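You operate a simulated robot arm through the tools that you are given. There is no shell and no other tool. Be economical: measure what you need, move in short steps, check, and stop when the job is done.

Carry out the task below with a simulated two-armed robot. There is one attempt and no reset: what you move stays moved.

## Task
Put the steel tube on the shelf under the yellow bench. Put the punch that says "4" from the top of the green bench on the shelf under the green bench. Open the cooling bench drawer, take the brush and leave it inside, then shut the drawer. Take the cup on the clear end of the yellow bench and put it away on the top of the filling bench. Open the bottom blue drawer, take the template on the clear end of the yellow bench and put it away in the inside of the bottom blue drawer and shut the drawer again. The order is free. Set down upright: steel tube, punch, cup.
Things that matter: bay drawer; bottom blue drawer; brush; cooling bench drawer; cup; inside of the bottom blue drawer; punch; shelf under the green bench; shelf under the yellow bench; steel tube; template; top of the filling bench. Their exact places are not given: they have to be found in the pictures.

Only the result counts: the job must be done as asked and must still hold three seconds after the hand-in. Knocking over, shifting, dropping, spilling or breaking anything else fails it.

## Robot
Two 7-joint arms with fingered hands on one trunk, on a base that drives. Base frame: it is fixed to the floor where the robot stands at the start and does not move with it; the origin is under the middle of the robot, x ahead of it, y to its left, z up. Readings come in mm, rad, newtons and seconds.
The left shoulder is at the start at [70, 162, 1146], the right one opposite. With the tool pointing down near the work surface each hand reaches from about 340 to 820 mm from the robot's upright axis, wherever it stands, measured 20 degrees to its own side. Places, roughly: bay drawer [5600, 100, 700]; bottom blue drawer [9100, 6200, 200]; brush (8x5x7 cm) [3300, -300, 800]; cooling bench drawer [5600, 200, 700]; cup [3500, 0, 750]; inside of the bottom blue drawer [9300, 6200, 200]; punch [1250, 0, 750]; shelf under the green bench [1100, -300, 200]; shelf under the yellow bench [3000, -200, 400]; steel tube (6x6x7 cm) [500, -100, 800]; template [3750, -250, 750]; top of the filling bench [3700, 6400, 800]. Payload 4 kg a hand.
The TCP of each hand is the grasp point between the finger pads, 26 mm short of the fingertips. In the tool frame z runs along the fingers and y along their closing line. The gripper opens to 132 mm. The gripper's body begins 73 mm behind the TCP. The gripper is a hand of 4 fingers: y runs from the thumb to the fingers, the wrist lies at [0, 0, -224] in the tool frame, and closing takes about 1.5 s.
Orientation is told as [roll, pitch, yaw] about the base's x, y, z axes, in that order, counted from this pose: with the fingers straight down and closing along the base's y, the tool's x points along the base's -x, its y along +y and its z along -z.

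## Interface
- The arms move only by the tool servo_tool. It takes "left_moves", "right_moves" or both (then of equal length, played together; a hand with none holds still); each is a list of rows, each a list of 7 numbers: the shift along the base's x, y, z in units of 300 mm (1.0 is 300 mm), then the turn, a rotation vector about the base's x, y, z in units of 60 degrees (1.0 is 60 degrees), then the closure, from 0 (fully open) to 1 (shut). In form: [[x, y, z, ax, ay, az, hand], ...]. A call has 1 to 8 rows; each row is the pose to reach, as a shift and turn from the pose commanded when the call began. A call with a number of a shift or a turn outside -1 to 1 is refused whole. A row lasts 0.2 s, in which the tool goes at most 50 mm and 0.15 rad; a call with a longer step from one row to the next is refused whole, and so is a gripper value outside its range. Where a pose cannot be reached the arm comes as near as it can. A force on the tool above 40 N (or 10 N above the force at the start of the call, whichever is more), or a blocked arm, ends the call early, and 0.2 s more pass. Each finger travels about 45 mm/s and halts on what it meets, pressing with about 22 N; the grip force reading is that of the motor and also rises with nothing between the fingers. The clock runs only during rows and for 0.2 s after the last one: add rows that repeat a pose to give the fingers time. It gives the time, the measured TCP pose, the force on the tool (base axes), the opening and the grip force at its end, in the units of the frame above (readings bear some noise), with the torque about the TCP (base axes, N m) and any sound that the robot's microphone picked up.
- Cameras (640 x 400 px; columns grow to the right, rows downward): "scene" is now at [123.6, -42.5, 1366.3]; the picture's right is [-0.49, -0.87, 0.00], its down [-0.57, 0.33, -0.75] and it looks along [0.65, -0.37, -0.66] (base axes); focal length 251 px, centre (320, 200). "left" rides on the left gripper at [-73, 6, -94] in its tool frame; the picture's right is [-0.08, -1.00, 0.00], its down [0.78, -0.06, -0.62] and it looks along [0.61, -0.05, 0.79] (tool axes); focal length 230 px, centre (320, 200). "right" rides on the right gripper at [73, 6, -94] in its tool frame; the picture's right is [-0.08, 1.00, 0.00], its down [-0.78, -0.06, -0.62] and it looks along [-0.61, -0.05, 0.79] (tool axes); focal length 230 px, centre (320, 200).
- camera(camera): a new picture of that camera. The clock stands still meanwhile.
- slide_trunk(by): slides the trunk up (or, below 0, down) by that many mm; the arms and the scene camera ride with it, the base frame stays. It gives what a move gives, with no picture.
- steer(legs): drives the robot by 1 to 6 legs, each [ahead, left, turn to the left] in mm, mm and rad, along the robot's own axes; the way and the turn of a leg run together, so that a leg with both is an arc; at most 1500 mm and 3.142 rad a leg. The arms and the cameras ride along, it lands a little off, and it stops where it bumps. It gives what a move gives.
- set_grasp(shape, hand): the hand has 4 fingers and takes this shape, open, in about a second: jaw (thumb against the fingers, like two jaws); tri (thumb and two fingers); tip (a fingertip pinch); poke (one finger out to press); point (the index stretched); flat (the hand flat); cup (the hand cupped); fist (a fist). The gripper value then closes the fingers along that shape, each until it touches; the sizes above hold for jaw. It gives what a move gives, with no picture.
- aim_head(pan, tilt): turns the head with the scene camera to pan (to the left, within 1.501 rad either way) and tilt (down, from -0.506 to 1.204), counted from straight ahead of the robot. It gives what a move gives.
- probe_pixels(camera, pixels): for up to 12 pixels [column, row] of the newest picture of that camera ("zoom" is the newest enlarged one), the place [x, y, z] in the base frame of the surface seen there, good to about 3 mm. The clock stands still meanwhile.
- close_up(camera, box): a new picture of the part [left, top, right, bottom] of that camera's present view, enlarged. The clock stands still meanwhile.
- finish_job(): hands the job in; it is judged then, once.

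Keep the steps short. Do not move on a guess: measure, check each grasp and each placing, and mend mistakes. In all there are 138 turns and 172 pictures (those below and enlarged ones count). Leave the grippers open and the arms clear of the work at the hand-in unless told otherwise, and finish with a single line.

The tools are called by a JSON object that holds its "op" and its "data". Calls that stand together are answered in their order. servo_tool: Moves the arms, as the interface text tells. Its arguments: {"type":"object","properties":{"left_moves":{"type":"array"},"right_moves":{"type":"array"}},"required":[]} The other tools are called the same way: slide_trunk (by) slides the trunk up or down; set_grasp (shape, hand) gives the hand a shape; steer (legs) drives the base; aim_head (pan, tilt) turns the head that bears the scene camera; camera (camera) takes a picture; probe_pixels (camera, pixels) gives the place of the surface under pixels of a picture; close_up (camera, box) takes an enlarged picture of a part of a camera's view; finish_job () hands the job in.

At the start:

```text
clock: 0.0
left_tcp_pos: [483.5, -13.7, 1118.8]
left_tool_rot: [0.0, 0.001, -0.001]
left_wrist_force: [0.4, 0.2, -0.3]
left_torque: [-0.01, 0.0, -0.02]
left_gripper_width: 131.8
left_grasp_force: 0.1
left_shape: jaw
right_tcp_pos: [361.4, -425.5, 1146.8]
right_tool_rot: [-0.001, 0.001, 0.0]
right_wrist_force: [0.1, 0.4, -0.2]
right_torque: [0.02, -0.02, -0.02]
right_gripper_width: 131.8
right_grasp_force: 0.1
right_shape: jaw
trunk travel left (down, up): [-625.0, 315.0]
robot x, y, heading: [1.0, -1.0, -0.004]
head pan, tilt: [-0.517, 0.721]
```

scene: 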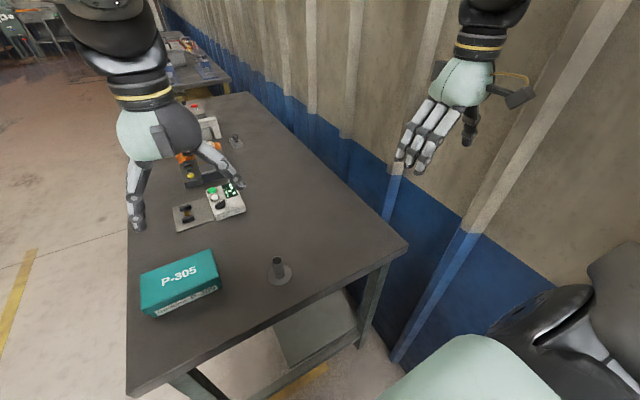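
right: 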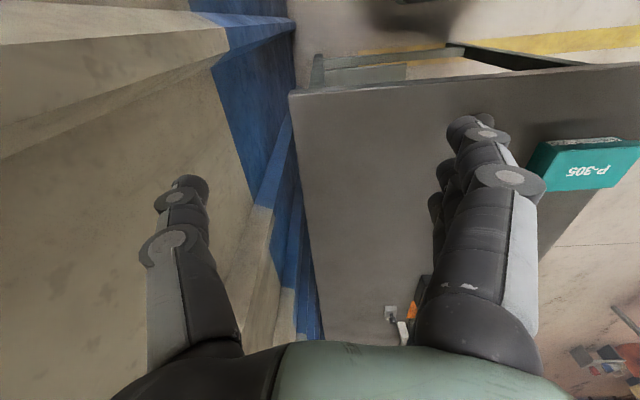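
left: 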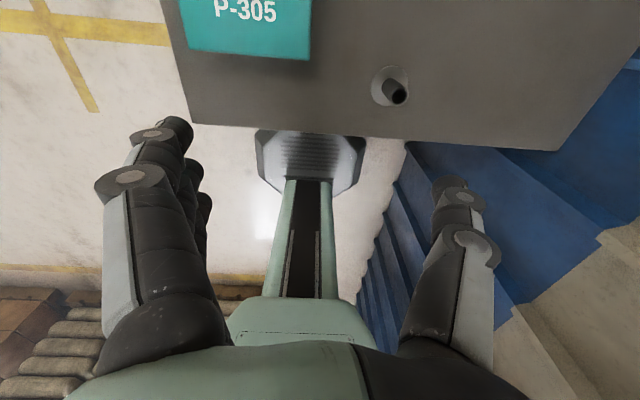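

I see a bench ahead with a teal box, a tube-like thing on a round foot at (279,270), and a small tube at (235,142). I'll probe these and look closer.

{"op": "probe_pixels", "data": {"camera": "scene", "pixels": [[279, 262], [280, 278], [290, 280], [180, 280], [225, 200], [235, 141], [330, 250], [405, 245], [130, 385], [300, 340], [185, 215], [250, 95]]}}

{"op": "close_up", "data": {"camera": "scene", "box": [120, 80, 420, 400]}}

{"op": "aim_head", "data": {"pan": 0, "tilt": 0.5}}

{"op": "camera", "data": {"camera": "scene"}}

```text
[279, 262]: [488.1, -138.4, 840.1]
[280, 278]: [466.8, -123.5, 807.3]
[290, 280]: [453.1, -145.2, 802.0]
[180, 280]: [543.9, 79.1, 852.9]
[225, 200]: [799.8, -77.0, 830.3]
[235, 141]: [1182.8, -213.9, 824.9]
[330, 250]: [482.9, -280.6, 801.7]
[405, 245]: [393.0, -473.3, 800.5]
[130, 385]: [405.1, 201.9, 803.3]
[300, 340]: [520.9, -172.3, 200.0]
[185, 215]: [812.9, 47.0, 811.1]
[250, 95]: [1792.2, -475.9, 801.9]
```

```text
1.25 times, centred on (270, 240) of scene
```

zoom: 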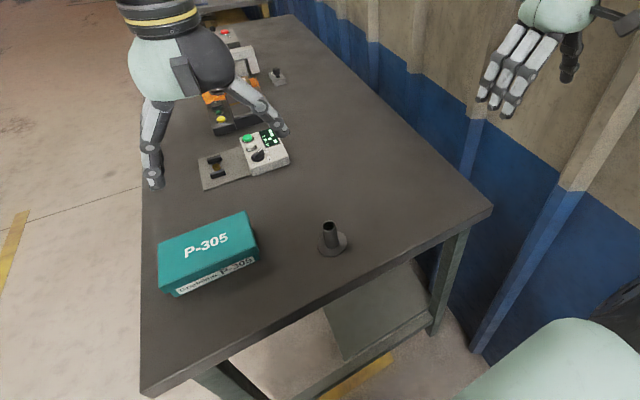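

```text
clock: 0.9
left_tcp_pos: [483.9, -12.9, 1118.1]
left_tool_rot: [-0.001, 0.001, -0.001]
left_wrist_force: [-1.0, -0.7, -0.1]
left_torque: [0.0, -0.01, 0.01]
left_gripper_width: 131.9
left_grasp_force: 0.0
left_shape: jaw
right_tcp_pos: [361.2, -425.4, 1146.3]
right_tool_rot: [-0.001, 0.0, 0.0]
right_wrist_force: [-0.2, 0.2, -0.4]
right_torque: [0.0, 0.0, 0.03]
right_gripper_width: 131.9
right_grasp_force: 0.0
right_shape: jaw
trunk travel left (down, up): [-625.0, 315.0]
robot x, y, heading: [1.5, 0.7, 0.001]
head pan, tilt: [0.0, 0.499]
```

```text
167 pictures are left
```

scene: 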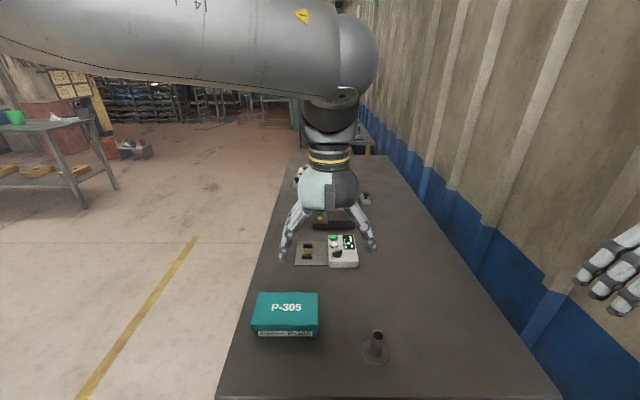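

The tube stands at about (485,-135). I plan to take it with the left hand pointing forward (its camera is then above), so first I'll check the floor behind the robot.

{"op": "probe_pixels", "data": {"camera": "left", "pixels": [[50, 300], [80, 345], [30, 265], [240, 290], [230, 275], [390, 85], [400, 95], [360, 215]]}}

{"op": "close_up", "data": {"camera": "scene", "box": [330, 310, 430, 380]}}

{"op": "aim_head", "data": {"pan": 0.6, "tilt": 0.35}}

{"op": "camera", "data": {"camera": "scene"}}

```text
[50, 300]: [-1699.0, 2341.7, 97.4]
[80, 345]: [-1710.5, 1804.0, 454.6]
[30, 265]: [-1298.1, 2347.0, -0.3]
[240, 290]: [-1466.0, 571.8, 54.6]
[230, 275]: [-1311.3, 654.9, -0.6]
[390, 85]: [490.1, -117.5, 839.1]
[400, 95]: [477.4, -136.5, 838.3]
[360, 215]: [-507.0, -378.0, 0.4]
```

```text
5.71 times, centred on (380, 345) of scene
```

zoom: 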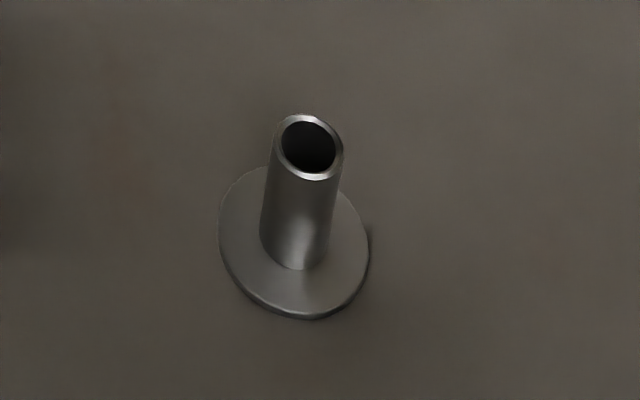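

```text
clock: 1.9
left_tcp_pos: [483.4, -13.8, 1117.9]
left_tool_rot: [0.001, 0.0, 0.0]
left_wrist_force: [-0.2, -0.7, -0.1]
left_torque: [0.01, -0.01, -0.02]
left_gripper_width: 132.0
left_grasp_force: 0.1
left_shape: jaw
right_tcp_pos: [360.6, -425.7, 1147.3]
right_tool_rot: [0.0, 0.002, 0.0]
right_wrist_force: [-0.2, -0.3, 0.5]
right_torque: [0.01, 0.01, 0.0]
right_gripper_width: 131.8
right_grasp_force: 0.1
right_shape: jaw
trunk travel left (down, up): [-625.0, 315.0]
robot x, y, heading: [0.6, 0.6, -0.001]
head pan, tilt: [0.6, 0.351]
```

```text
165 pictures are left
```

scene: 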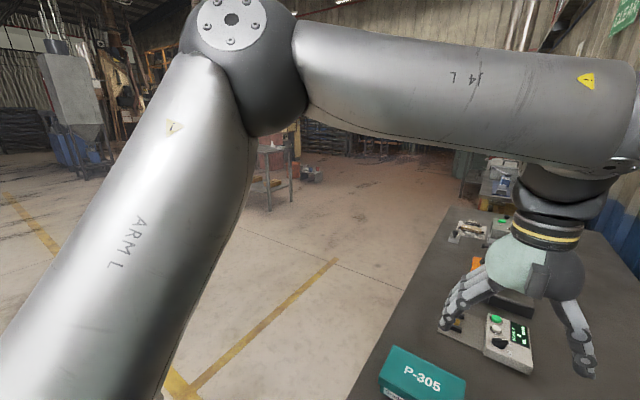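

I'll probe the zoomed tube (rim, flange) and move the base back about 250 and right 80 at the same time as planning the grasp.

{"op": "probe_pixels", "data": {"camera": "zoom", "pixels": [[300, 116], [308, 178], [282, 145], [341, 150], [305, 316], [235, 190], [366, 240], [300, 240]]}}

{"op": "steer", "data": {"legs": [[-260, -80, 0]]}}

{"op": "aim_head", "data": {"pan": -0.1, "tilt": 0.6}}

{"op": "camera", "data": {"camera": "scene"}}

```text
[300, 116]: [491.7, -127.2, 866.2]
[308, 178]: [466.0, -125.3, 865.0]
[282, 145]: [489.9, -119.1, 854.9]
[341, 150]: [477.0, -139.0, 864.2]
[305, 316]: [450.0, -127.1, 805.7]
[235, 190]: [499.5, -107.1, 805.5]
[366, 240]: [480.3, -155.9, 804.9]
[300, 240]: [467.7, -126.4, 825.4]
```

```text
clock: 3.9
left_tcp_pos: [226.0, -78.5, 1115.4]
left_tool_rot: [-0.012, 0.004, 0.009]
left_wrist_force: [0.6, -0.5, -0.2]
left_torque: [0.02, 0.07, 0.01]
left_gripper_width: 131.7
left_grasp_force: 0.0
left_shape: jaw
right_tcp_pos: [105.5, -491.7, 1151.2]
right_tool_rot: [-0.01, 0.003, 0.007]
right_wrist_force: [8.5, 27.3, 5.1]
right_torque: [-0.28, -0.04, 0.52]
right_gripper_width: 131.0
right_grasp_force: 0.1
right_shape: jaw
trunk travel left (down, up): [-625.0, 315.0]
robot x, y, heading: [-258.8, -81.6, 0.007]
head pan, tilt: [0.6, 0.351]
```

```text
clock: 4.9
left_tcp_pos: [225.0, -78.9, 1115.7]
left_tool_rot: [-0.011, 0.003, 0.008]
left_wrist_force: [0.1, 1.2, 0.2]
left_torque: [0.0, 0.01, 0.0]
left_gripper_width: 131.9
left_grasp_force: 0.1
left_shape: jaw
right_tcp_pos: [106.0, -491.8, 1151.4]
right_tool_rot: [-0.01, 0.002, 0.01]
right_wrist_force: [-1.0, 24.5, 0.0]
right_torque: [0.05, -0.03, -0.06]
right_gripper_width: 131.3
right_grasp_force: 0.1
right_shape: jaw
trunk travel left (down, up): [-625.0, 315.0]
robot x, y, heading: [-261.7, -79.3, 0.005]
head pan, tilt: [-0.099, 0.6]
```

```text
164 pictures are left
```

scene: 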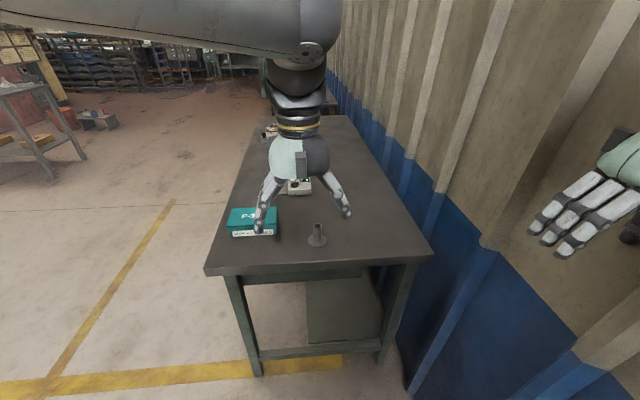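

The right hand touches the wall (24 N along y), so I move it inward 150 mm while tipping the left hand forward 60° above and before the tube (tube centre 478,-128, rim z 866, flange z 805).

{"op": "servo_tool", "data": {"left_moves": [[0.044, -0.02, -0.065, 0, -0.125, 0, 0], [0.0875, -0.041, -0.13, 0, -0.25, 0, 0], [0.131, -0.061, -0.194, 0, -0.375, 0, 0], [0.175, -0.082, -0.258, 0, -0.5, 0, 0], [0.219, -0.102, -0.323, 0, -0.625, 0, 0], [0.2625, -0.122, -0.388, 0, -0.75, 0, 0], [0.306, -0.143, -0.452, 0, -0.875, 0, 0], [0.35, -0.163, -0.517, 0, -1, 0, 0]], "right_moves": [[0, 0.0625, 0, 0, 0, 0, 0], [0, 0.125, 0, 0, 0, 0, 0], [0, 0.1875, 0, 0, 0, 0, 0], [0, 0.25, 0, 0, 0, 0, 0], [0, 0.3125, 0, 0, 0, 0, 0], [0, 0.375, 0, 0, 0, 0, 0], [0, 0.4375, 0, 0, 0, 0, 0], [0, 0.5, 0, 0, 0, 0, 0]]}}

{"op": "camera", "data": {"camera": "scene"}}

{"op": "camera", "data": {"camera": "left"}}

```text
clock: 6.7
left_tcp_pos: [322.5, -132.7, 965.3]
left_tool_rot: [-0.026, -1.051, 0.025]
left_wrist_force: [0.4, 0.3, 0.0]
left_torque: [-0.04, 0.0, 0.04]
left_gripper_width: 131.9
left_grasp_force: 0.0
left_shape: jaw
right_tcp_pos: [96.9, -345.7, 1151.8]
right_tool_rot: [-0.003, -0.004, 0.008]
right_wrist_force: [0.3, -1.3, 0.7]
right_torque: [-0.01, -0.03, 0.02]
right_gripper_width: 132.0
right_grasp_force: 0.1
right_shape: jaw
trunk travel left (down, up): [-625.0, 315.0]
robot x, y, heading: [-261.3, -84.8, 0.002]
head pan, tilt: [-0.099, 0.6]
```

```text
163 pictures are left
```

scene: 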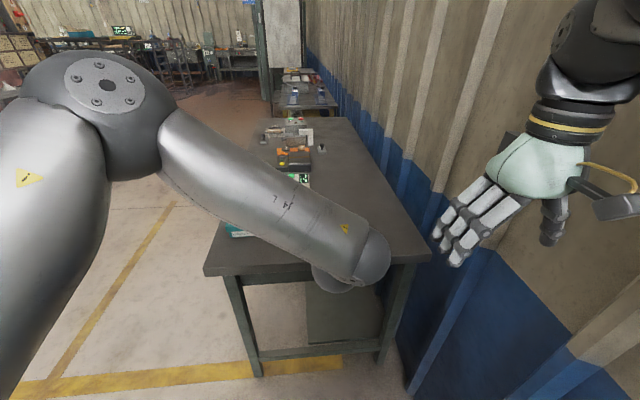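

```text
162 pictures are left
```

left: 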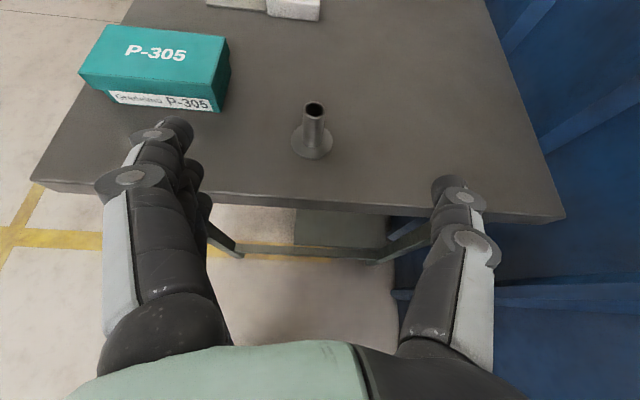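

Fingers straddle the tube from behind. Lower and advance to the tube, staying open.

{"op": "servo_tool", "data": {"left_moves": [[0.05, 0.005, -0.13, 0, 0, 0, 0], [0.1, 0.01, -0.26, 0, 0, 0, 0], [0.16, 0.017, -0.39, 0, 0, 0, 0], [0.27, 0.017, -0.41, 0, 0, 0, 0], [0.38, 0.017, -0.41, 0, 0, 0, 0], [0.48, 0.017, -0.41, 0, 0, 0, 0], [0.52, 0.017, -0.41, 0, 0, 0, 0], [0.52, 0.017, -0.41, 0, 0, 0, 0]]}}

{"op": "camera", "data": {"camera": "left"}}

```text
clock: 8.5
left_tcp_pos: [479.1, -131.3, 840.5]
left_tool_rot: [-0.025, -1.049, 0.024]
left_wrist_force: [0.5, 0.6, 0.0]
left_torque: [-0.01, 0.04, 0.02]
left_gripper_width: 131.9
left_grasp_force: 0.0
left_shape: jaw
right_tcp_pos: [99.4, -346.9, 1151.4]
right_tool_rot: [-0.004, -0.004, 0.009]
right_wrist_force: [-0.3, -0.6, 0.2]
right_torque: [-0.01, 0.02, 0.03]
right_gripper_width: 131.8
right_grasp_force: 0.1
right_shape: jaw
trunk travel left (down, up): [-625.0, 315.0]
robot x, y, heading: [-263.3, -78.5, 0.006]
head pan, tilt: [-0.099, 0.6]
```

```text
161 pictures are left
```

left: 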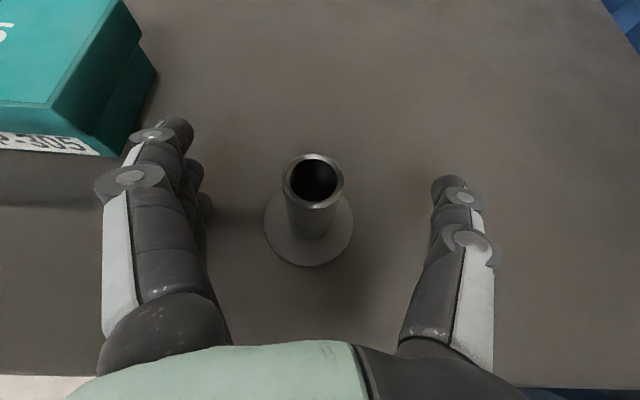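

Tube is centred between the fingers. Close.

{"op": "servo_tool", "data": {"left_moves": [[0, 0, 0, 0, 0, 0, 1], [0, 0, 0, 0, 0, 0, 1], [0, 0, 0, 0, 0, 0, 1], [0, 0, 0, 0, 0, 0, 1], [0, 0, 0, 0, 0, 0, 1], [0, 0, 0, 0, 0, 0, 1], [0, 0, 0, 0, 0, 0, 1], [0, 0, 0, 0, 0, 0, 1]]}}

{"op": "camera", "data": {"camera": "left"}}

```text
clock: 10.3
left_tcp_pos: [479.1, -131.8, 840.8]
left_tool_rot: [-0.024, -1.049, 0.024]
left_wrist_force: [0.7, -0.5, 0.5]
left_torque: [0.0, 0.06, 0.02]
left_gripper_width: 9.9
left_grasp_force: 12.9
left_shape: jaw
right_tcp_pos: [98.5, -346.8, 1151.7]
right_tool_rot: [-0.005, -0.005, 0.005]
right_wrist_force: [-0.9, 0.5, -0.2]
right_torque: [0.0, -0.02, 0.04]
right_gripper_width: 132.0
right_grasp_force: 0.0
right_shape: jaw
trunk travel left (down, up): [-625.0, 315.0]
robot x, y, heading: [-262.0, -81.5, 0.006]
head pan, tilt: [-0.099, 0.6]
```

```text
160 pictures are left
```

left: 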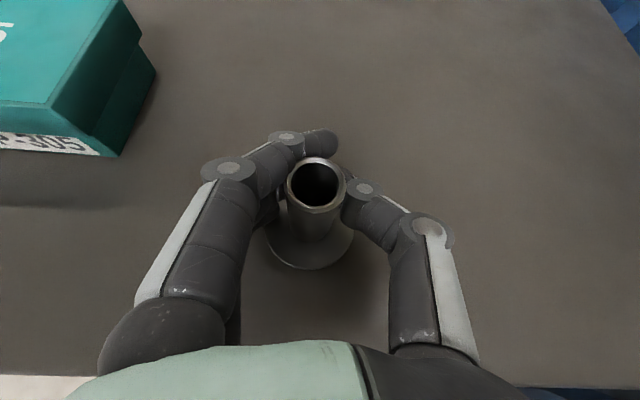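

Fingers wrapped the tube (grip still building). Give more time, then lift 60 mm.

{"op": "servo_tool", "data": {"left_moves": [[0, 0, 0, 0, 0, 0, 1], [0, 0, 0, 0, 0, 0, 1], [0, 0, 0, 0, 0, 0, 1], [0, 0, 0.05, 0, 0, 0, 1], [0, 0, 0.1, 0, 0, 0, 1], [0, 0, 0.2, 0, 0, 0, 1], [0, 0, 0.3, 0, 0, 0, 1]]}}

{"op": "camera", "data": {"camera": "left"}}

```text
clock: 11.9
left_tcp_pos: [479.7, -129.9, 931.2]
left_tool_rot: [-0.023, -1.051, 0.021]
left_wrist_force: [0.6, -0.9, -0.3]
left_torque: [0.01, 0.03, 0.02]
left_gripper_width: 0.0
left_grasp_force: 22.4
left_shape: jaw
right_tcp_pos: [98.9, -346.5, 1151.2]
right_tool_rot: [-0.005, -0.003, 0.009]
right_wrist_force: [-0.2, 0.6, 0.1]
right_torque: [-0.06, 0.03, 0.01]
right_gripper_width: 131.7
right_grasp_force: 0.0
right_shape: jaw
trunk travel left (down, up): [-625.0, 315.0]
robot x, y, heading: [-261.6, -82.2, 0.003]
head pan, tilt: [-0.099, 0.6]
```

```text
159 pictures are left
```

left: 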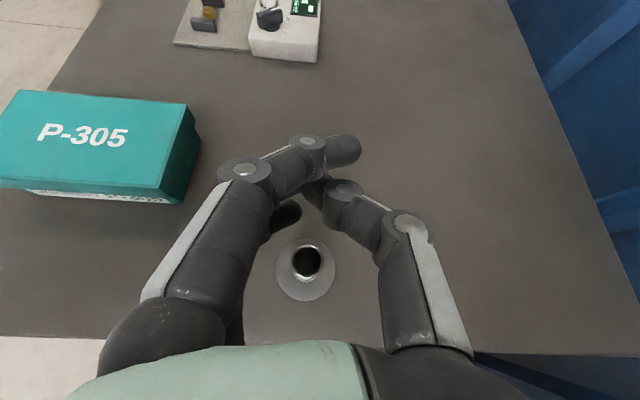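

The grip slipped off; the tube stayed standing. Measure where it is and where the closed fingers meet.

{"op": "probe_pixels", "data": {"camera": "left", "pixels": [[307, 247], [307, 282], [293, 265], [322, 265], [307, 298], [335, 150], [320, 192], [290, 215], [300, 145], [345, 190], [375, 205]]}}

{"op": "close_up", "data": {"camera": "left", "box": [200, 110, 450, 310]}}

```text
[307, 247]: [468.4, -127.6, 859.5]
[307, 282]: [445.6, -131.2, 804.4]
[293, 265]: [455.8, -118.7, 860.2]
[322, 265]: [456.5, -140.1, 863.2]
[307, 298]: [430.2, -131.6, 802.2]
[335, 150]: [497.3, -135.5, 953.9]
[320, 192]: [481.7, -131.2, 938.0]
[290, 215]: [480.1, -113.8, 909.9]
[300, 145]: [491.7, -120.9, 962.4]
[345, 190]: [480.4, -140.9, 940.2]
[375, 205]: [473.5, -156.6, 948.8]
```

```text
2.00 times, centred on (325, 210) of left
```

zoom: 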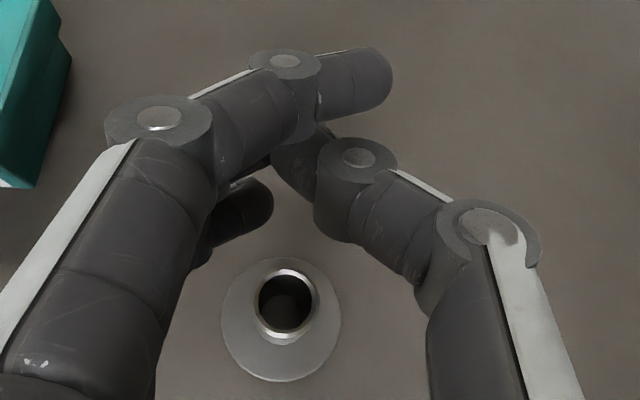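

The jaw's curling fingers pushed the tube toward the palm (now centred near 457,-129, upright). I'll raise and test the "tip" and "tri" pinch shapes in the air.

{"op": "servo_tool", "data": {"left_moves": [[-0.1, 0, 0.15, 0, 0, 0, 1], [-0.2, 0, 0.3, 0, 0, 0, 1]]}}

{"op": "set_grasp", "data": {"hand": "left", "shape": "tri"}}

{"op": "camera", "data": {"camera": "left"}}

{"op": "servo_tool", "data": {"left_moves": [[0, 0, 0, 0, 0, 0, 1], [0, 0, 0, 0, 0, 0, 1], [0, 0, 0, 0, 0, 0, 1], [0, 0, 0, 0, 0, 0, 1], [0, 0, 0, 0, 0, 0, 1], [0, 0, 0, 0, 0, 0, 1], [0, 0, 0, 0, 0, 0, 1], [0, 0, 0, 0, 0, 0, 1]]}}

{"op": "camera", "data": {"camera": "left"}}

{"op": "set_grasp", "data": {"hand": "left", "shape": "tip"}}

{"op": "camera", "data": {"camera": "left"}}

{"op": "servo_tool", "data": {"left_moves": [[0, 0, 0, 0, 0, 0, 1], [0, 0, 0, 0, 0, 0, 1], [0, 0, 0, 0, 0, 0, 1], [0, 0, 0, 0, 0, 0, 1], [0, 0, 0, 0, 0, 0, 1], [0, 0, 0, 0, 0, 0, 1], [0, 0, 0, 0, 0, 0, 1], [0, 0, 0, 0, 0, 0, 1]]}}

{"op": "camera", "data": {"camera": "left"}}

```text
refused: row 1 steps farther than a row can; nothing moved
```

```text
clock: 12.8
left_tcp_pos: [480.2, -132.2, 930.6]
left_tool_rot: [-0.024, -1.048, 0.025]
left_wrist_force: [0.2, -1.4, 0.3]
left_torque: [0.0, -0.02, 0.0]
left_gripper_width: 132.0
left_grasp_force: 0.2
left_shape: tri
right_tcp_pos: [98.9, -346.5, 1150.5]
right_tool_rot: [-0.005, -0.005, 0.007]
right_wrist_force: [0.5, -0.6, 1.1]
right_torque: [-0.01, -0.01, 0.0]
right_gripper_width: 132.0
right_grasp_force: 0.0
right_shape: jaw
trunk travel left (down, up): [-625.0, 315.0]
robot x, y, heading: [-265.9, -79.6, 0.003]
head pan, tilt: [-0.099, 0.6]
```

```text
157 pictures are left
```

left: 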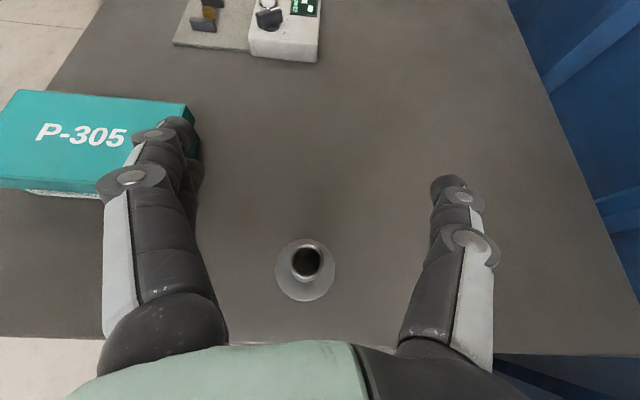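

```text
clock: 14.6
left_tcp_pos: [480.8, -131.1, 931.7]
left_tool_rot: [-0.025, -1.048, 0.026]
left_wrist_force: [0.7, 0.5, -0.3]
left_torque: [-0.02, 0.02, 0.05]
left_gripper_width: 0.1
left_grasp_force: 11.5
left_shape: tri
right_tcp_pos: [100.0, -347.4, 1151.5]
right_tool_rot: [-0.005, -0.004, 0.007]
right_wrist_force: [0.0, 0.0, 0.6]
right_torque: [0.0, -0.01, 0.02]
right_gripper_width: 131.9
right_grasp_force: 0.1
right_shape: jaw
trunk travel left (down, up): [-625.0, 315.0]
robot x, y, heading: [-261.5, -80.7, 0.007]
head pan, tilt: [-0.099, 0.6]
```

```text
156 pictures are left
```

left: 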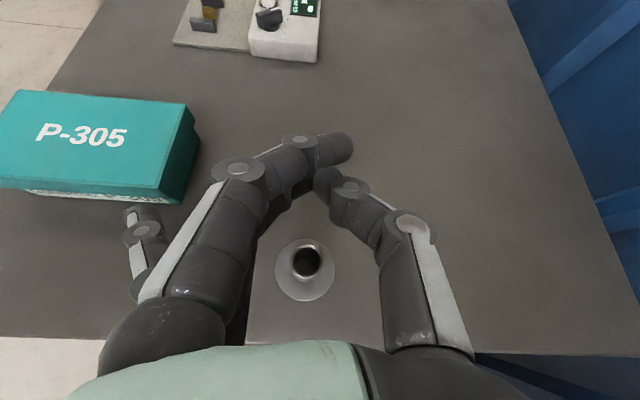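

```text
clock: 15.5
left_tcp_pos: [480.8, -131.7, 932.2]
left_tool_rot: [-0.027, -1.049, 0.024]
left_wrist_force: [-0.6, 0.0, 0.1]
left_torque: [-0.01, 0.0, -0.03]
left_gripper_width: 131.9
left_grasp_force: 0.0
left_shape: tip
right_tcp_pos: [98.3, -346.3, 1151.4]
right_tool_rot: [-0.004, -0.004, 0.009]
right_wrist_force: [0.4, -0.1, -0.3]
right_torque: [0.0, 0.01, 0.03]
right_gripper_width: 131.9
right_grasp_force: 0.0
right_shape: jaw
trunk travel left (down, up): [-625.0, 315.0]
robot x, y, heading: [-264.2, -79.4, 0.007]
head pan, tilt: [-0.099, 0.6]
```

```text
155 pictures are left
```

left: 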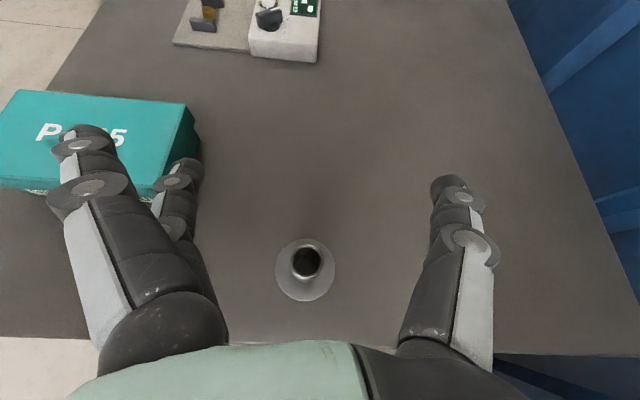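

```text
clock: 17.3
left_tcp_pos: [481.5, -132.1, 931.0]
left_tool_rot: [-0.025, -1.049, 0.025]
left_wrist_force: [-0.5, 0.7, 0.0]
left_torque: [0.04, 0.0, -0.02]
left_gripper_width: 0.0
left_grasp_force: 11.4
left_shape: tip
right_tcp_pos: [98.6, -346.6, 1151.8]
right_tool_rot: [-0.005, -0.003, 0.01]
right_wrist_force: [-0.7, -0.5, 0.8]
right_torque: [0.0, 0.03, -0.05]
right_gripper_width: 131.9
right_grasp_force: 0.0
right_shape: jaw
trunk travel left (down, up): [-625.0, 315.0]
robot x, y, heading: [-266.0, -78.6, 0.004]
head pan, tilt: [-0.099, 0.6]
```

```text
154 pictures are left
```

left: 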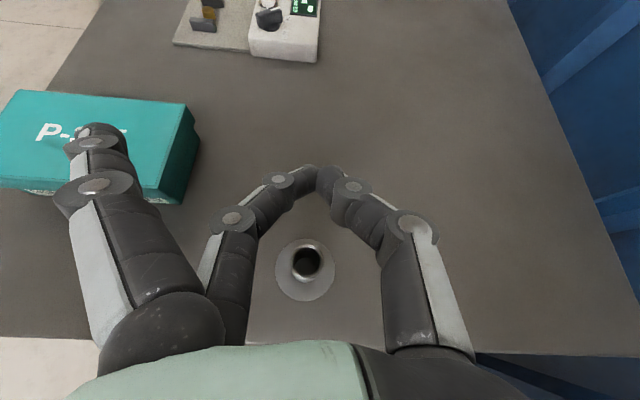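

All shapes curl so that the fingertips meet end-on; I'll measure where the tips meet relative to the TCP.

{"op": "probe_pixels", "data": {"camera": "left", "pixels": [[308, 172], [328, 178], [318, 168], [282, 180], [352, 188], [234, 218], [412, 222]]}}

{"op": "servo_tool", "data": {"left_moves": [[0, 0, 0, 0, 0, 0, 0.75], [0, 0, 0, 0, 0, 0, 0.75], [0, 0, 0, 0, 0, 0, 0.75], [0, 0, 0, 0, 0, 0, 0.75], [0, 0, 0, 0, 0, 0, 0.75]]}}

{"op": "close_up", "data": {"camera": "left", "box": [200, 110, 450, 310]}}

```text
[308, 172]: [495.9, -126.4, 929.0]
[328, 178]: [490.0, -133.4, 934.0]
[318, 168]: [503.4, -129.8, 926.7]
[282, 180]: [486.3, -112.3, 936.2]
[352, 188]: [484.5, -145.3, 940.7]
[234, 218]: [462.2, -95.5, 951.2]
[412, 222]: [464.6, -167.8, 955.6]
```

```text
clock: 18.5
left_tcp_pos: [480.3, -131.1, 931.2]
left_tool_rot: [-0.025, -1.05, 0.023]
left_wrist_force: [0.2, 0.7, 0.6]
left_torque: [-0.01, -0.03, 0.01]
left_gripper_width: 32.4
left_grasp_force: 0.1
left_shape: tip
right_tcp_pos: [99.2, -346.6, 1151.3]
right_tool_rot: [-0.004, -0.004, 0.009]
right_wrist_force: [-1.1, -0.5, -0.3]
right_torque: [0.01, 0.0, -0.01]
right_gripper_width: 131.8
right_grasp_force: 0.0
right_shape: jaw
trunk travel left (down, up): [-625.0, 315.0]
robot x, y, heading: [-261.0, -83.5, 0.003]
head pan, tilt: [-0.099, 0.6]
```

```text
2.00 times, centred on (325, 210) of left
```

zoom: 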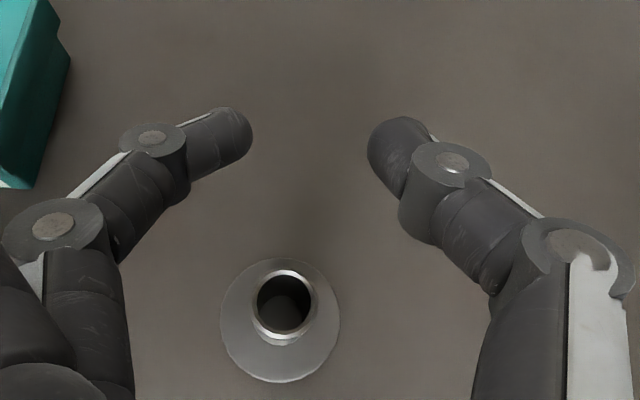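

Tips meet ~19 mm ahead of the TCP. I'll use "tri" with the tube centre 19 mm ahead of the TCP: back off, go down, move forward so TCP is at (441,-129,845).

{"op": "set_grasp", "data": {"hand": "left", "shape": "tri"}}

{"op": "servo_tool", "data": {"left_moves": [[-0.14, 0.003, 0, 0, 0, 0, 0], [-0.27, 0.007, 0, 0, 0, 0, 0], [-0.27, 0.007, -0.14, 0, 0, 0, 0], [-0.27, 0.007, -0.288, 0, 0, 0, 0], [-0.2, 0.007, -0.288, 0, 0, 0, 0], [-0.132, 0.007, -0.288, 0, 0, 0, 0], [-0.132, 0.007, -0.288, 0, 0, 0, 0]]}}

{"op": "close_up", "data": {"camera": "left", "box": [200, 70, 450, 270]}}

```text
clock: 19.4
left_tcp_pos: [479.7, -132.7, 932.2]
left_tool_rot: [-0.024, -1.047, 0.024]
left_wrist_force: [0.5, -0.3, -1.3]
left_torque: [0.02, -0.02, 0.0]
left_gripper_width: 132.0
left_grasp_force: 0.1
left_shape: tri
right_tcp_pos: [98.3, -346.5, 1152.4]
right_tool_rot: [-0.004, -0.003, 0.009]
right_wrist_force: [0.6, 0.7, -0.2]
right_torque: [-0.02, -0.01, 0.02]
right_gripper_width: 131.8
right_grasp_force: 0.0
right_shape: jaw
trunk travel left (down, up): [-625.0, 315.0]
robot x, y, heading: [-265.9, -81.0, 0.009]
head pan, tilt: [-0.099, 0.6]
```

```text
clock: 21.0
left_tcp_pos: [443.0, -128.2, 844.7]
left_tool_rot: [-0.026, -1.05, 0.024]
left_wrist_force: [-0.1, 0.1, 0.1]
left_torque: [0.03, -0.03, 0.05]
left_gripper_width: 132.2
left_grasp_force: 0.1
left_shape: tri
right_tcp_pos: [99.9, -347.0, 1151.1]
right_tool_rot: [-0.004, -0.003, 0.009]
right_wrist_force: [0.9, -0.3, 0.0]
right_torque: [-0.03, -0.01, -0.04]
right_gripper_width: 132.0
right_grasp_force: 0.1
right_shape: jaw
trunk travel left (down, up): [-625.0, 315.0]
robot x, y, heading: [-264.1, -80.6, 0.006]
head pan, tilt: [-0.099, 0.6]
```

```text
2.00 times, centred on (325, 170) of left
```

zoom: 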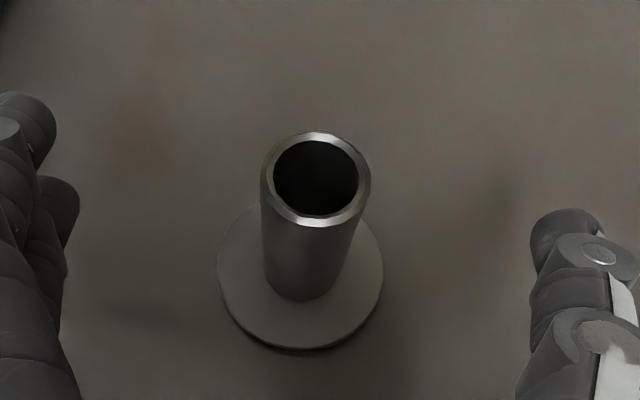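

Tube centred. Close, watching.

{"op": "servo_tool", "data": {"left_moves": [[0, 0, 0, 0, 0, 0, 1], [0, 0, 0, 0, 0, 0, 1], [0, 0, 0, 0, 0, 0, 1], [0, 0, 0, 0, 0, 0, 1], [0, 0, 0, 0, 0, 0, 1], [0, 0, 0, 0, 0, 0, 1], [0, 0, 0, 0, 0, 0, 1], [0, 0, 0, 0, 0, 0, 1]]}}

{"op": "close_up", "data": {"camera": "left", "box": [200, 70, 450, 270]}}

```text
clock: 22.8
left_tcp_pos: [442.7, -129.9, 846.7]
left_tool_rot: [-0.025, -1.047, 0.026]
left_wrist_force: [-0.7, -0.6, 1.7]
left_torque: [-0.12, 0.05, -0.02]
left_gripper_width: 18.6
left_grasp_force: 21.9
left_shape: tri
right_tcp_pos: [99.3, -346.3, 1151.5]
right_tool_rot: [-0.005, -0.004, 0.007]
right_wrist_force: [0.1, 0.4, -0.1]
right_torque: [-0.01, 0.02, 0.04]
right_gripper_width: 131.8
right_grasp_force: 0.0
right_shape: jaw
trunk travel left (down, up): [-625.0, 315.0]
robot x, y, heading: [-261.7, -83.9, 0.006]
head pan, tilt: [-0.099, 0.6]
```

```text
2.00 times, centred on (325, 170) of left
```

zoom: 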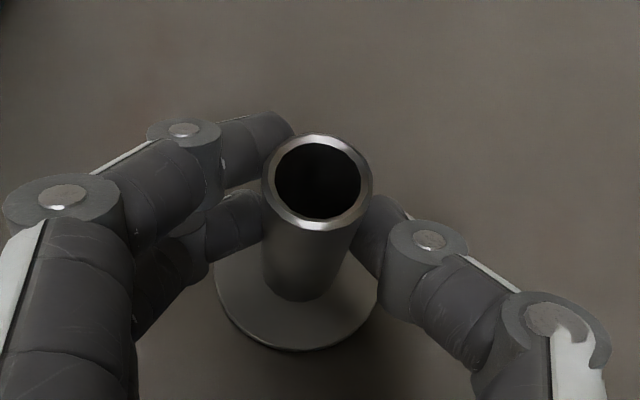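

Firm pinch (22 N, width 18.6). Lift slowly.

{"op": "servo_tool", "data": {"left_moves": [[0, 0, 0.03, 0, 0, 0, 1], [0, 0, 0.06, 0, 0, 0, 1], [0, 0, 0.12, 0, 0, 0, 1], [0, 0, 0.2, 0, 0, 0, 1], [0, 0, 0.3, 0, 0, 0, 1], [0, 0, 0.4, 0, 0, 0, 1]]}}

{"op": "camera", "data": {"camera": "left"}}

```text
clock: 24.2
left_tcp_pos: [444.1, -123.6, 965.1]
left_tool_rot: [-0.021, -1.047, 0.022]
left_wrist_force: [0.3, 0.5, -2.8]
left_torque: [-0.03, 0.05, 0.01]
left_gripper_width: 17.9
left_grasp_force: 22.1
left_shape: tri
right_tcp_pos: [98.2, -345.4, 1151.6]
right_tool_rot: [-0.004, -0.004, 0.009]
right_wrist_force: [0.1, 0.0, 0.0]
right_torque: [0.02, 0.0, 0.0]
right_gripper_width: 131.9
right_grasp_force: 0.0
right_shape: jaw
trunk travel left (down, up): [-625.0, 315.0]
robot x, y, heading: [-260.9, -81.3, 0.009]
head pan, tilt: [-0.099, 0.6]
```

```text
150 pictures are left
```

left: 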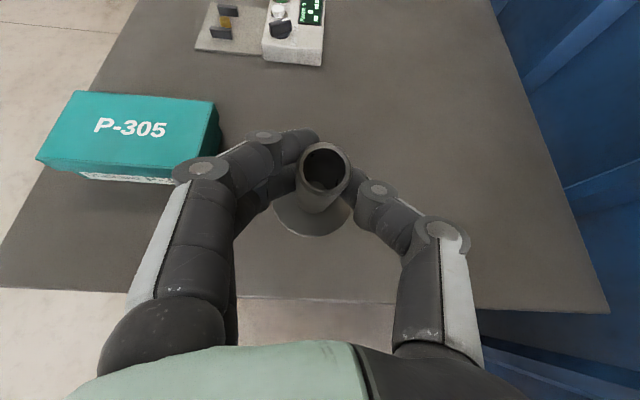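

Tube is held upright. Now tuck the left hand back and to the left, then drive around to the open left side of the green bench.

{"op": "servo_tool", "data": {"left_moves": [[-0.1, 0.12, 0.02, 0, 0, 0, 1], [-0.2, 0.24, 0.05, 0, 0, 0, 1], [-0.3, 0.36, 0.08, 0, 0, 0, 1], [-0.4, 0.48, 0.1, 0, 0, 0, 1], [-0.5, 0.6, 0.1, 0, 0, 0, 1], [-0.6, 0.72, 0.1, 0, 0, 0, 1], [-0.7, 0.84, 0.1, 0, 0, 0, 1], [-0.75, 0.9, 0.1, 0, 0, 0, 1]]}}

{"op": "steer", "data": {"legs": [[0, 830, 0]]}}

{"op": "aim_head", "data": {"pan": -0.3, "tilt": 0.45}}

{"op": "camera", "data": {"camera": "scene"}}

{"op": "camera", "data": {"camera": "left"}}

```text
clock: 26.0
left_tcp_pos: [267.3, 133.2, 987.8]
left_tool_rot: [-0.024, -1.048, 0.023]
left_wrist_force: [0.1, 0.9, -3.2]
left_torque: [0.0, 0.07, -0.02]
left_gripper_width: 17.6
left_grasp_force: 22.0
left_shape: tri
left hand out of reach, approached as far as the arm can: row 7, 8
right_tcp_pos: [99.6, -347.8, 1151.5]
right_tool_rot: [-0.006, -0.004, 0.007]
right_wrist_force: [0.4, 0.2, -0.8]
right_torque: [-0.02, -0.02, 0.0]
right_gripper_width: 131.6
right_grasp_force: 0.2
right_shape: jaw
trunk travel left (down, up): [-625.0, 315.0]
robot x, y, heading: [-258.8, -79.5, 0.001]
head pan, tilt: [-0.099, 0.6]
```

```text
clock: 30.4
left_tcp_pos: [274.0, 938.2, 988.4]
left_tool_rot: [-0.012, -1.047, -0.004]
left_wrist_force: [0.3, -0.8, -2.4]
left_torque: [-0.03, 0.05, -0.02]
left_gripper_width: 17.9
left_grasp_force: 22.0
left_shape: tri
right_tcp_pos: [98.2, 458.8, 1148.5]
right_tool_rot: [0.002, -0.002, -0.009]
right_wrist_force: [0.4, 0.1, -0.4]
right_torque: [0.03, 0.03, 0.0]
right_gripper_width: 131.9
right_grasp_force: 0.1
right_shape: jaw
trunk travel left (down, up): [-625.0, 315.0]
robot x, y, heading: [-260.4, 735.4, -0.011]
head pan, tilt: [-0.099, 0.6]
```

```text
clock: 31.1
left_tcp_pos: [274.3, 938.2, 988.0]
left_tool_rot: [-0.013, -1.044, -0.002]
left_wrist_force: [-0.7, -0.2, -2.7]
left_torque: [0.02, 0.08, 0.0]
left_gripper_width: 17.8
left_grasp_force: 21.7
left_shape: tri
right_tcp_pos: [98.5, 460.5, 1149.1]
right_tool_rot: [-0.001, -0.002, -0.009]
right_wrist_force: [-0.1, -0.5, 0.6]
right_torque: [-0.01, -0.01, 0.03]
right_gripper_width: 131.8
right_grasp_force: 0.0
right_shape: jaw
trunk travel left (down, up): [-625.0, 315.0]
robot x, y, heading: [-258.3, 739.2, -0.009]
head pan, tilt: [-0.3, 0.45]
```

```text
149 pictures are left
```

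scene: 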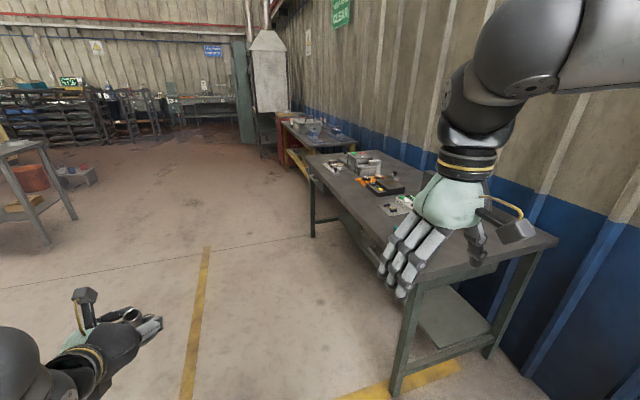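

```text
148 pictures are left
```

left: 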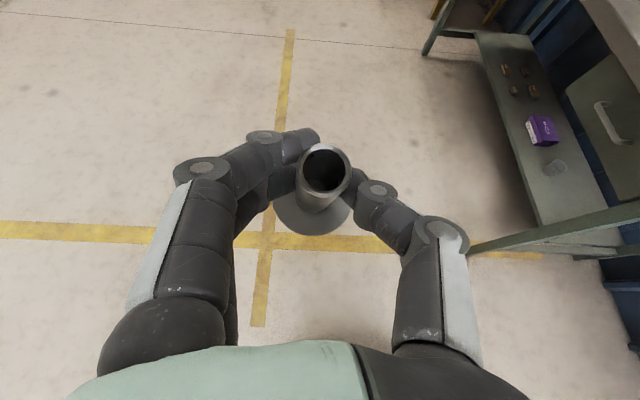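

Path ahead is clear. I drive 1250 ahead and then turn right 90° to face the bench.

{"op": "steer", "data": {"legs": [[1250, 60, 0], [0, 0, -1.565]]}}

{"op": "aim_head", "data": {"pan": 0, "tilt": 0.7}}

{"op": "camera", "data": {"camera": "scene"}}

{"op": "aim_head", "data": {"pan": 0.5, "tilt": 0.6}}

{"op": "camera", "data": {"camera": "scene"}}

```text
clock: 41.4
left_tcp_pos: [1204.2, 223.7, 988.0]
left_tool_rot: [-0.01, -1.045, -1.606]
left_wrist_force: [-0.9, 0.7, -3.3]
left_torque: [0.01, -0.01, 0.0]
left_gripper_width: 17.7
left_grasp_force: 22.2
left_shape: tri
right_tcp_pos: [731.2, 413.6, 1148.4]
right_tool_rot: [0.003, -0.001, -1.608]
right_wrist_force: [-0.1, 0.2, 0.6]
right_torque: [0.0, 0.01, -0.03]
right_gripper_width: 131.9
right_grasp_force: 0.0
right_shape: jaw
trunk travel left (down, up): [-625.0, 315.0]
robot x, y, heading: [1021.8, 762.9, -1.613]
head pan, tilt: [-0.3, 0.45]
```

```text
clock: 42.2
left_tcp_pos: [1205.1, 224.9, 987.8]
left_tool_rot: [-0.011, -1.044, -1.604]
left_wrist_force: [0.6, 0.3, -3.2]
left_torque: [0.06, -0.05, 0.02]
left_gripper_width: 17.6
left_grasp_force: 21.9
left_shape: tri
right_tcp_pos: [731.1, 414.3, 1148.9]
right_tool_rot: [0.003, -0.001, -1.61]
right_wrist_force: [0.1, 0.4, 0.5]
right_torque: [-0.01, 0.02, 0.0]
right_gripper_width: 131.9
right_grasp_force: 0.2
right_shape: jaw
trunk travel left (down, up): [-625.0, 315.0]
robot x, y, heading: [1020.3, 761.8, -1.602]
head pan, tilt: [0.0, 0.7]
```

```text
147 pictures are left
```

scene: 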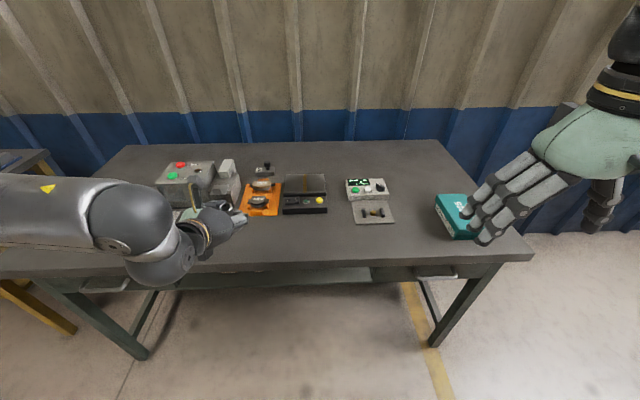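

```text
clock: 43.1
left_tcp_pos: [1205.5, 224.6, 988.3]
left_tool_rot: [-0.009, -1.044, -1.603]
left_wrist_force: [-0.1, 0.7, -2.4]
left_torque: [0.04, -0.01, -0.01]
left_gripper_width: 17.6
left_grasp_force: 22.1
left_shape: tri
right_tcp_pos: [731.5, 413.1, 1148.5]
right_tool_rot: [0.001, -0.001, -1.609]
right_wrist_force: [-0.8, 0.5, -1.7]
right_torque: [0.0, -0.02, 0.0]
right_gripper_width: 131.8
right_grasp_force: 0.0
right_shape: jaw
trunk travel left (down, up): [-625.0, 315.0]
robot x, y, heading: [1020.8, 765.5, -1.611]
head pan, tilt: [0.499, 0.6]
```

```text
146 pictures are left
```

scene: 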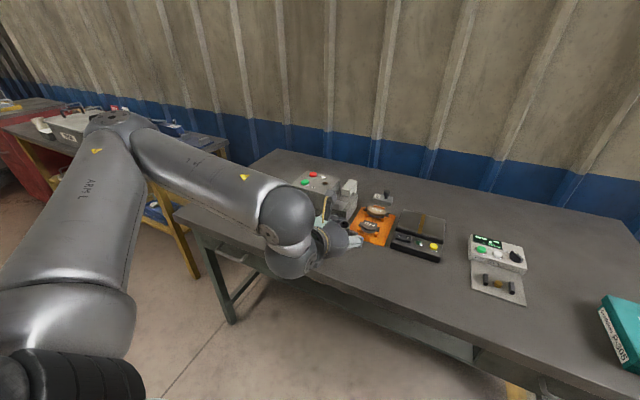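

Let me zoom in on the middle cluster to find the punch with "4".

{"op": "aim_head", "data": {"pan": 0.15, "tilt": 0.7}}

{"op": "close_up", "data": {"camera": "scene", "box": [180, 130, 340, 230]}}

{"op": "close_up", "data": {"camera": "scene", "box": [340, 130, 500, 230]}}

```text
clock: 44.0
left_tcp_pos: [1204.2, 224.1, 988.2]
left_tool_rot: [-0.01, -1.045, -1.603]
left_wrist_force: [-0.6, 0.7, -2.5]
left_torque: [0.05, 0.0, 0.02]
left_gripper_width: 17.5
left_grasp_force: 22.2
left_shape: tri
right_tcp_pos: [731.3, 413.4, 1148.8]
right_tool_rot: [0.002, -0.002, -1.609]
right_wrist_force: [0.2, -0.4, 0.3]
right_torque: [-0.03, 0.04, -0.02]
right_gripper_width: 132.1
right_grasp_force: 0.1
right_shape: jaw
trunk travel left (down, up): [-625.0, 315.0]
robot x, y, heading: [1022.4, 762.2, -1.61]
head pan, tilt: [0.15, 0.7]
```

```text
4.00 times, centred on (260, 180) of scene
```

zoom: 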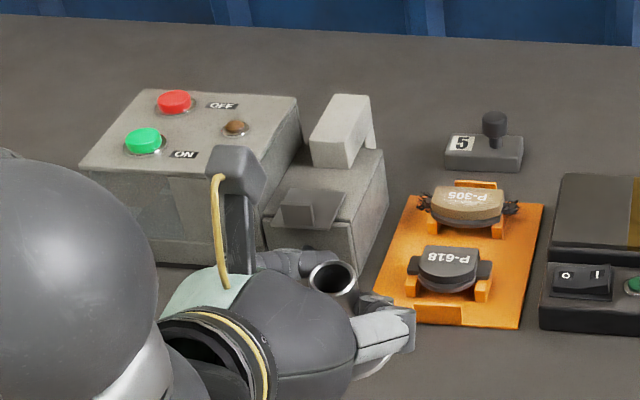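

```text
4.00 times, centred on (420, 180) of scene
```

zoom: 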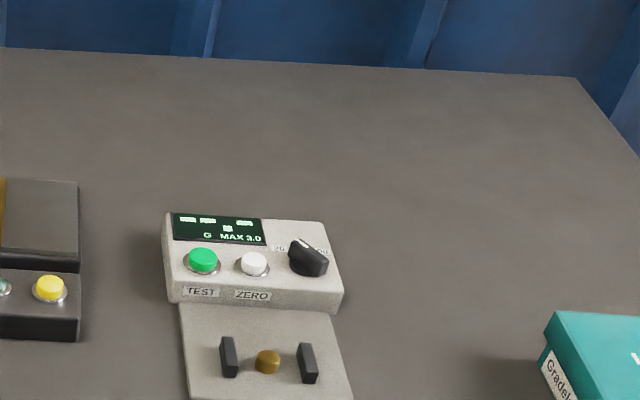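

The visible punch says "5"; the "4" must be hidden by my left arm. I shift the base 350 left (+x) to look from there.

{"op": "steer", "data": {"legs": [[0, 350, 0.035]]}}

{"op": "aim_head", "data": {"pan": -0.2, "tilt": 0.75}}

{"op": "camera", "data": {"camera": "scene"}}

{"op": "close_up", "data": {"camera": "scene", "box": [200, 100, 400, 240]}}

```text
clock: 46.2
left_tcp_pos: [1560.9, 224.9, 988.6]
left_tool_rot: [-0.011, -1.045, -1.563]
left_wrist_force: [-0.4, -0.4, -1.9]
left_torque: [0.08, 0.05, 0.0]
left_gripper_width: 17.5
left_grasp_force: 22.2
left_shape: tri
right_tcp_pos: [1080.6, 395.2, 1149.1]
right_tool_rot: [0.001, -0.001, -1.568]
right_wrist_force: [0.4, 0.3, -0.4]
right_torque: [0.0, -0.02, -0.02]
right_gripper_width: 131.6
right_grasp_force: 0.2
right_shape: jaw
trunk travel left (down, up): [-625.0, 315.0]
robot x, y, heading: [1360.5, 758.4, -1.572]
head pan, tilt: [0.15, 0.7]
```

```text
clock: 47.0
left_tcp_pos: [1560.5, 224.8, 988.7]
left_tool_rot: [-0.012, -1.045, -1.564]
left_wrist_force: [0.5, 0.7, -2.3]
left_torque: [0.09, 0.0, 0.05]
left_gripper_width: 17.4
left_grasp_force: 21.5
left_shape: tri
right_tcp_pos: [1080.8, 395.1, 1149.3]
right_tool_rot: [0.004, -0.003, -1.569]
right_wrist_force: [0.5, -0.1, -0.5]
right_torque: [-0.01, -0.01, 0.01]
right_gripper_width: 131.8
right_grasp_force: 0.1
right_shape: jaw
trunk travel left (down, up): [-625.0, 315.0]
robot x, y, heading: [1356.3, 757.7, -1.571]
head pan, tilt: [-0.201, 0.75]
```

```text
143 pictures are left
```

scene: 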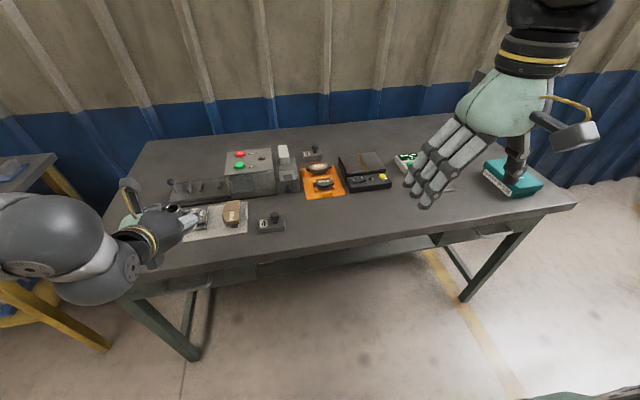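

```text
2.86 times, centred on (300, 170) of scene
```

zoom: 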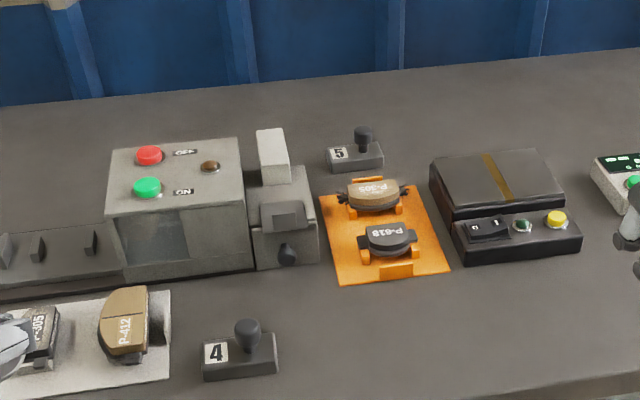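

Found punch "4" at zoom (240,355). Probe its parts and zoom further.

{"op": "probe_pixels", "data": {"camera": "zoom", "pixels": [[247, 324], [247, 338], [247, 348], [204, 378], [278, 370], [207, 342], [273, 338], [240, 362], [130, 380], [285, 255], [390, 270], [300, 395]]}}

{"op": "close_up", "data": {"camera": "scene", "box": [240, 195, 300, 245]}}

```text
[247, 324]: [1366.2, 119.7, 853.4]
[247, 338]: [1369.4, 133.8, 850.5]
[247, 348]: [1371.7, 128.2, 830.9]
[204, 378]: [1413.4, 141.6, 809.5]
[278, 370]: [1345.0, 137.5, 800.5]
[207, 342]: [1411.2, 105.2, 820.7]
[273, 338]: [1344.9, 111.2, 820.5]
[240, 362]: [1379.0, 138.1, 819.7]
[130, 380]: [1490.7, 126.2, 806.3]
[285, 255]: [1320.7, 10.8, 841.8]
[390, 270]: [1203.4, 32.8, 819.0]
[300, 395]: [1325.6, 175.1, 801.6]
```

```text
8.00 times, centred on (270, 220) of scene
```

zoom: 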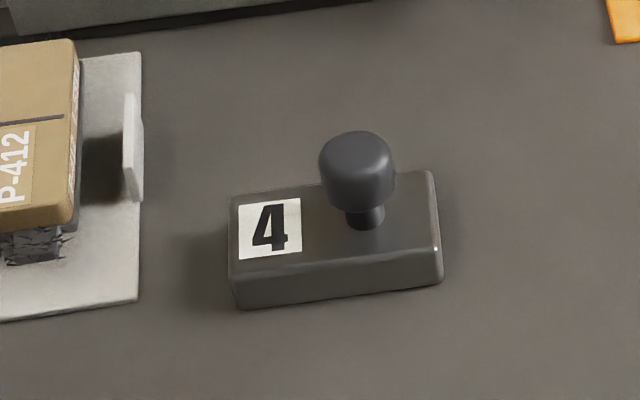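

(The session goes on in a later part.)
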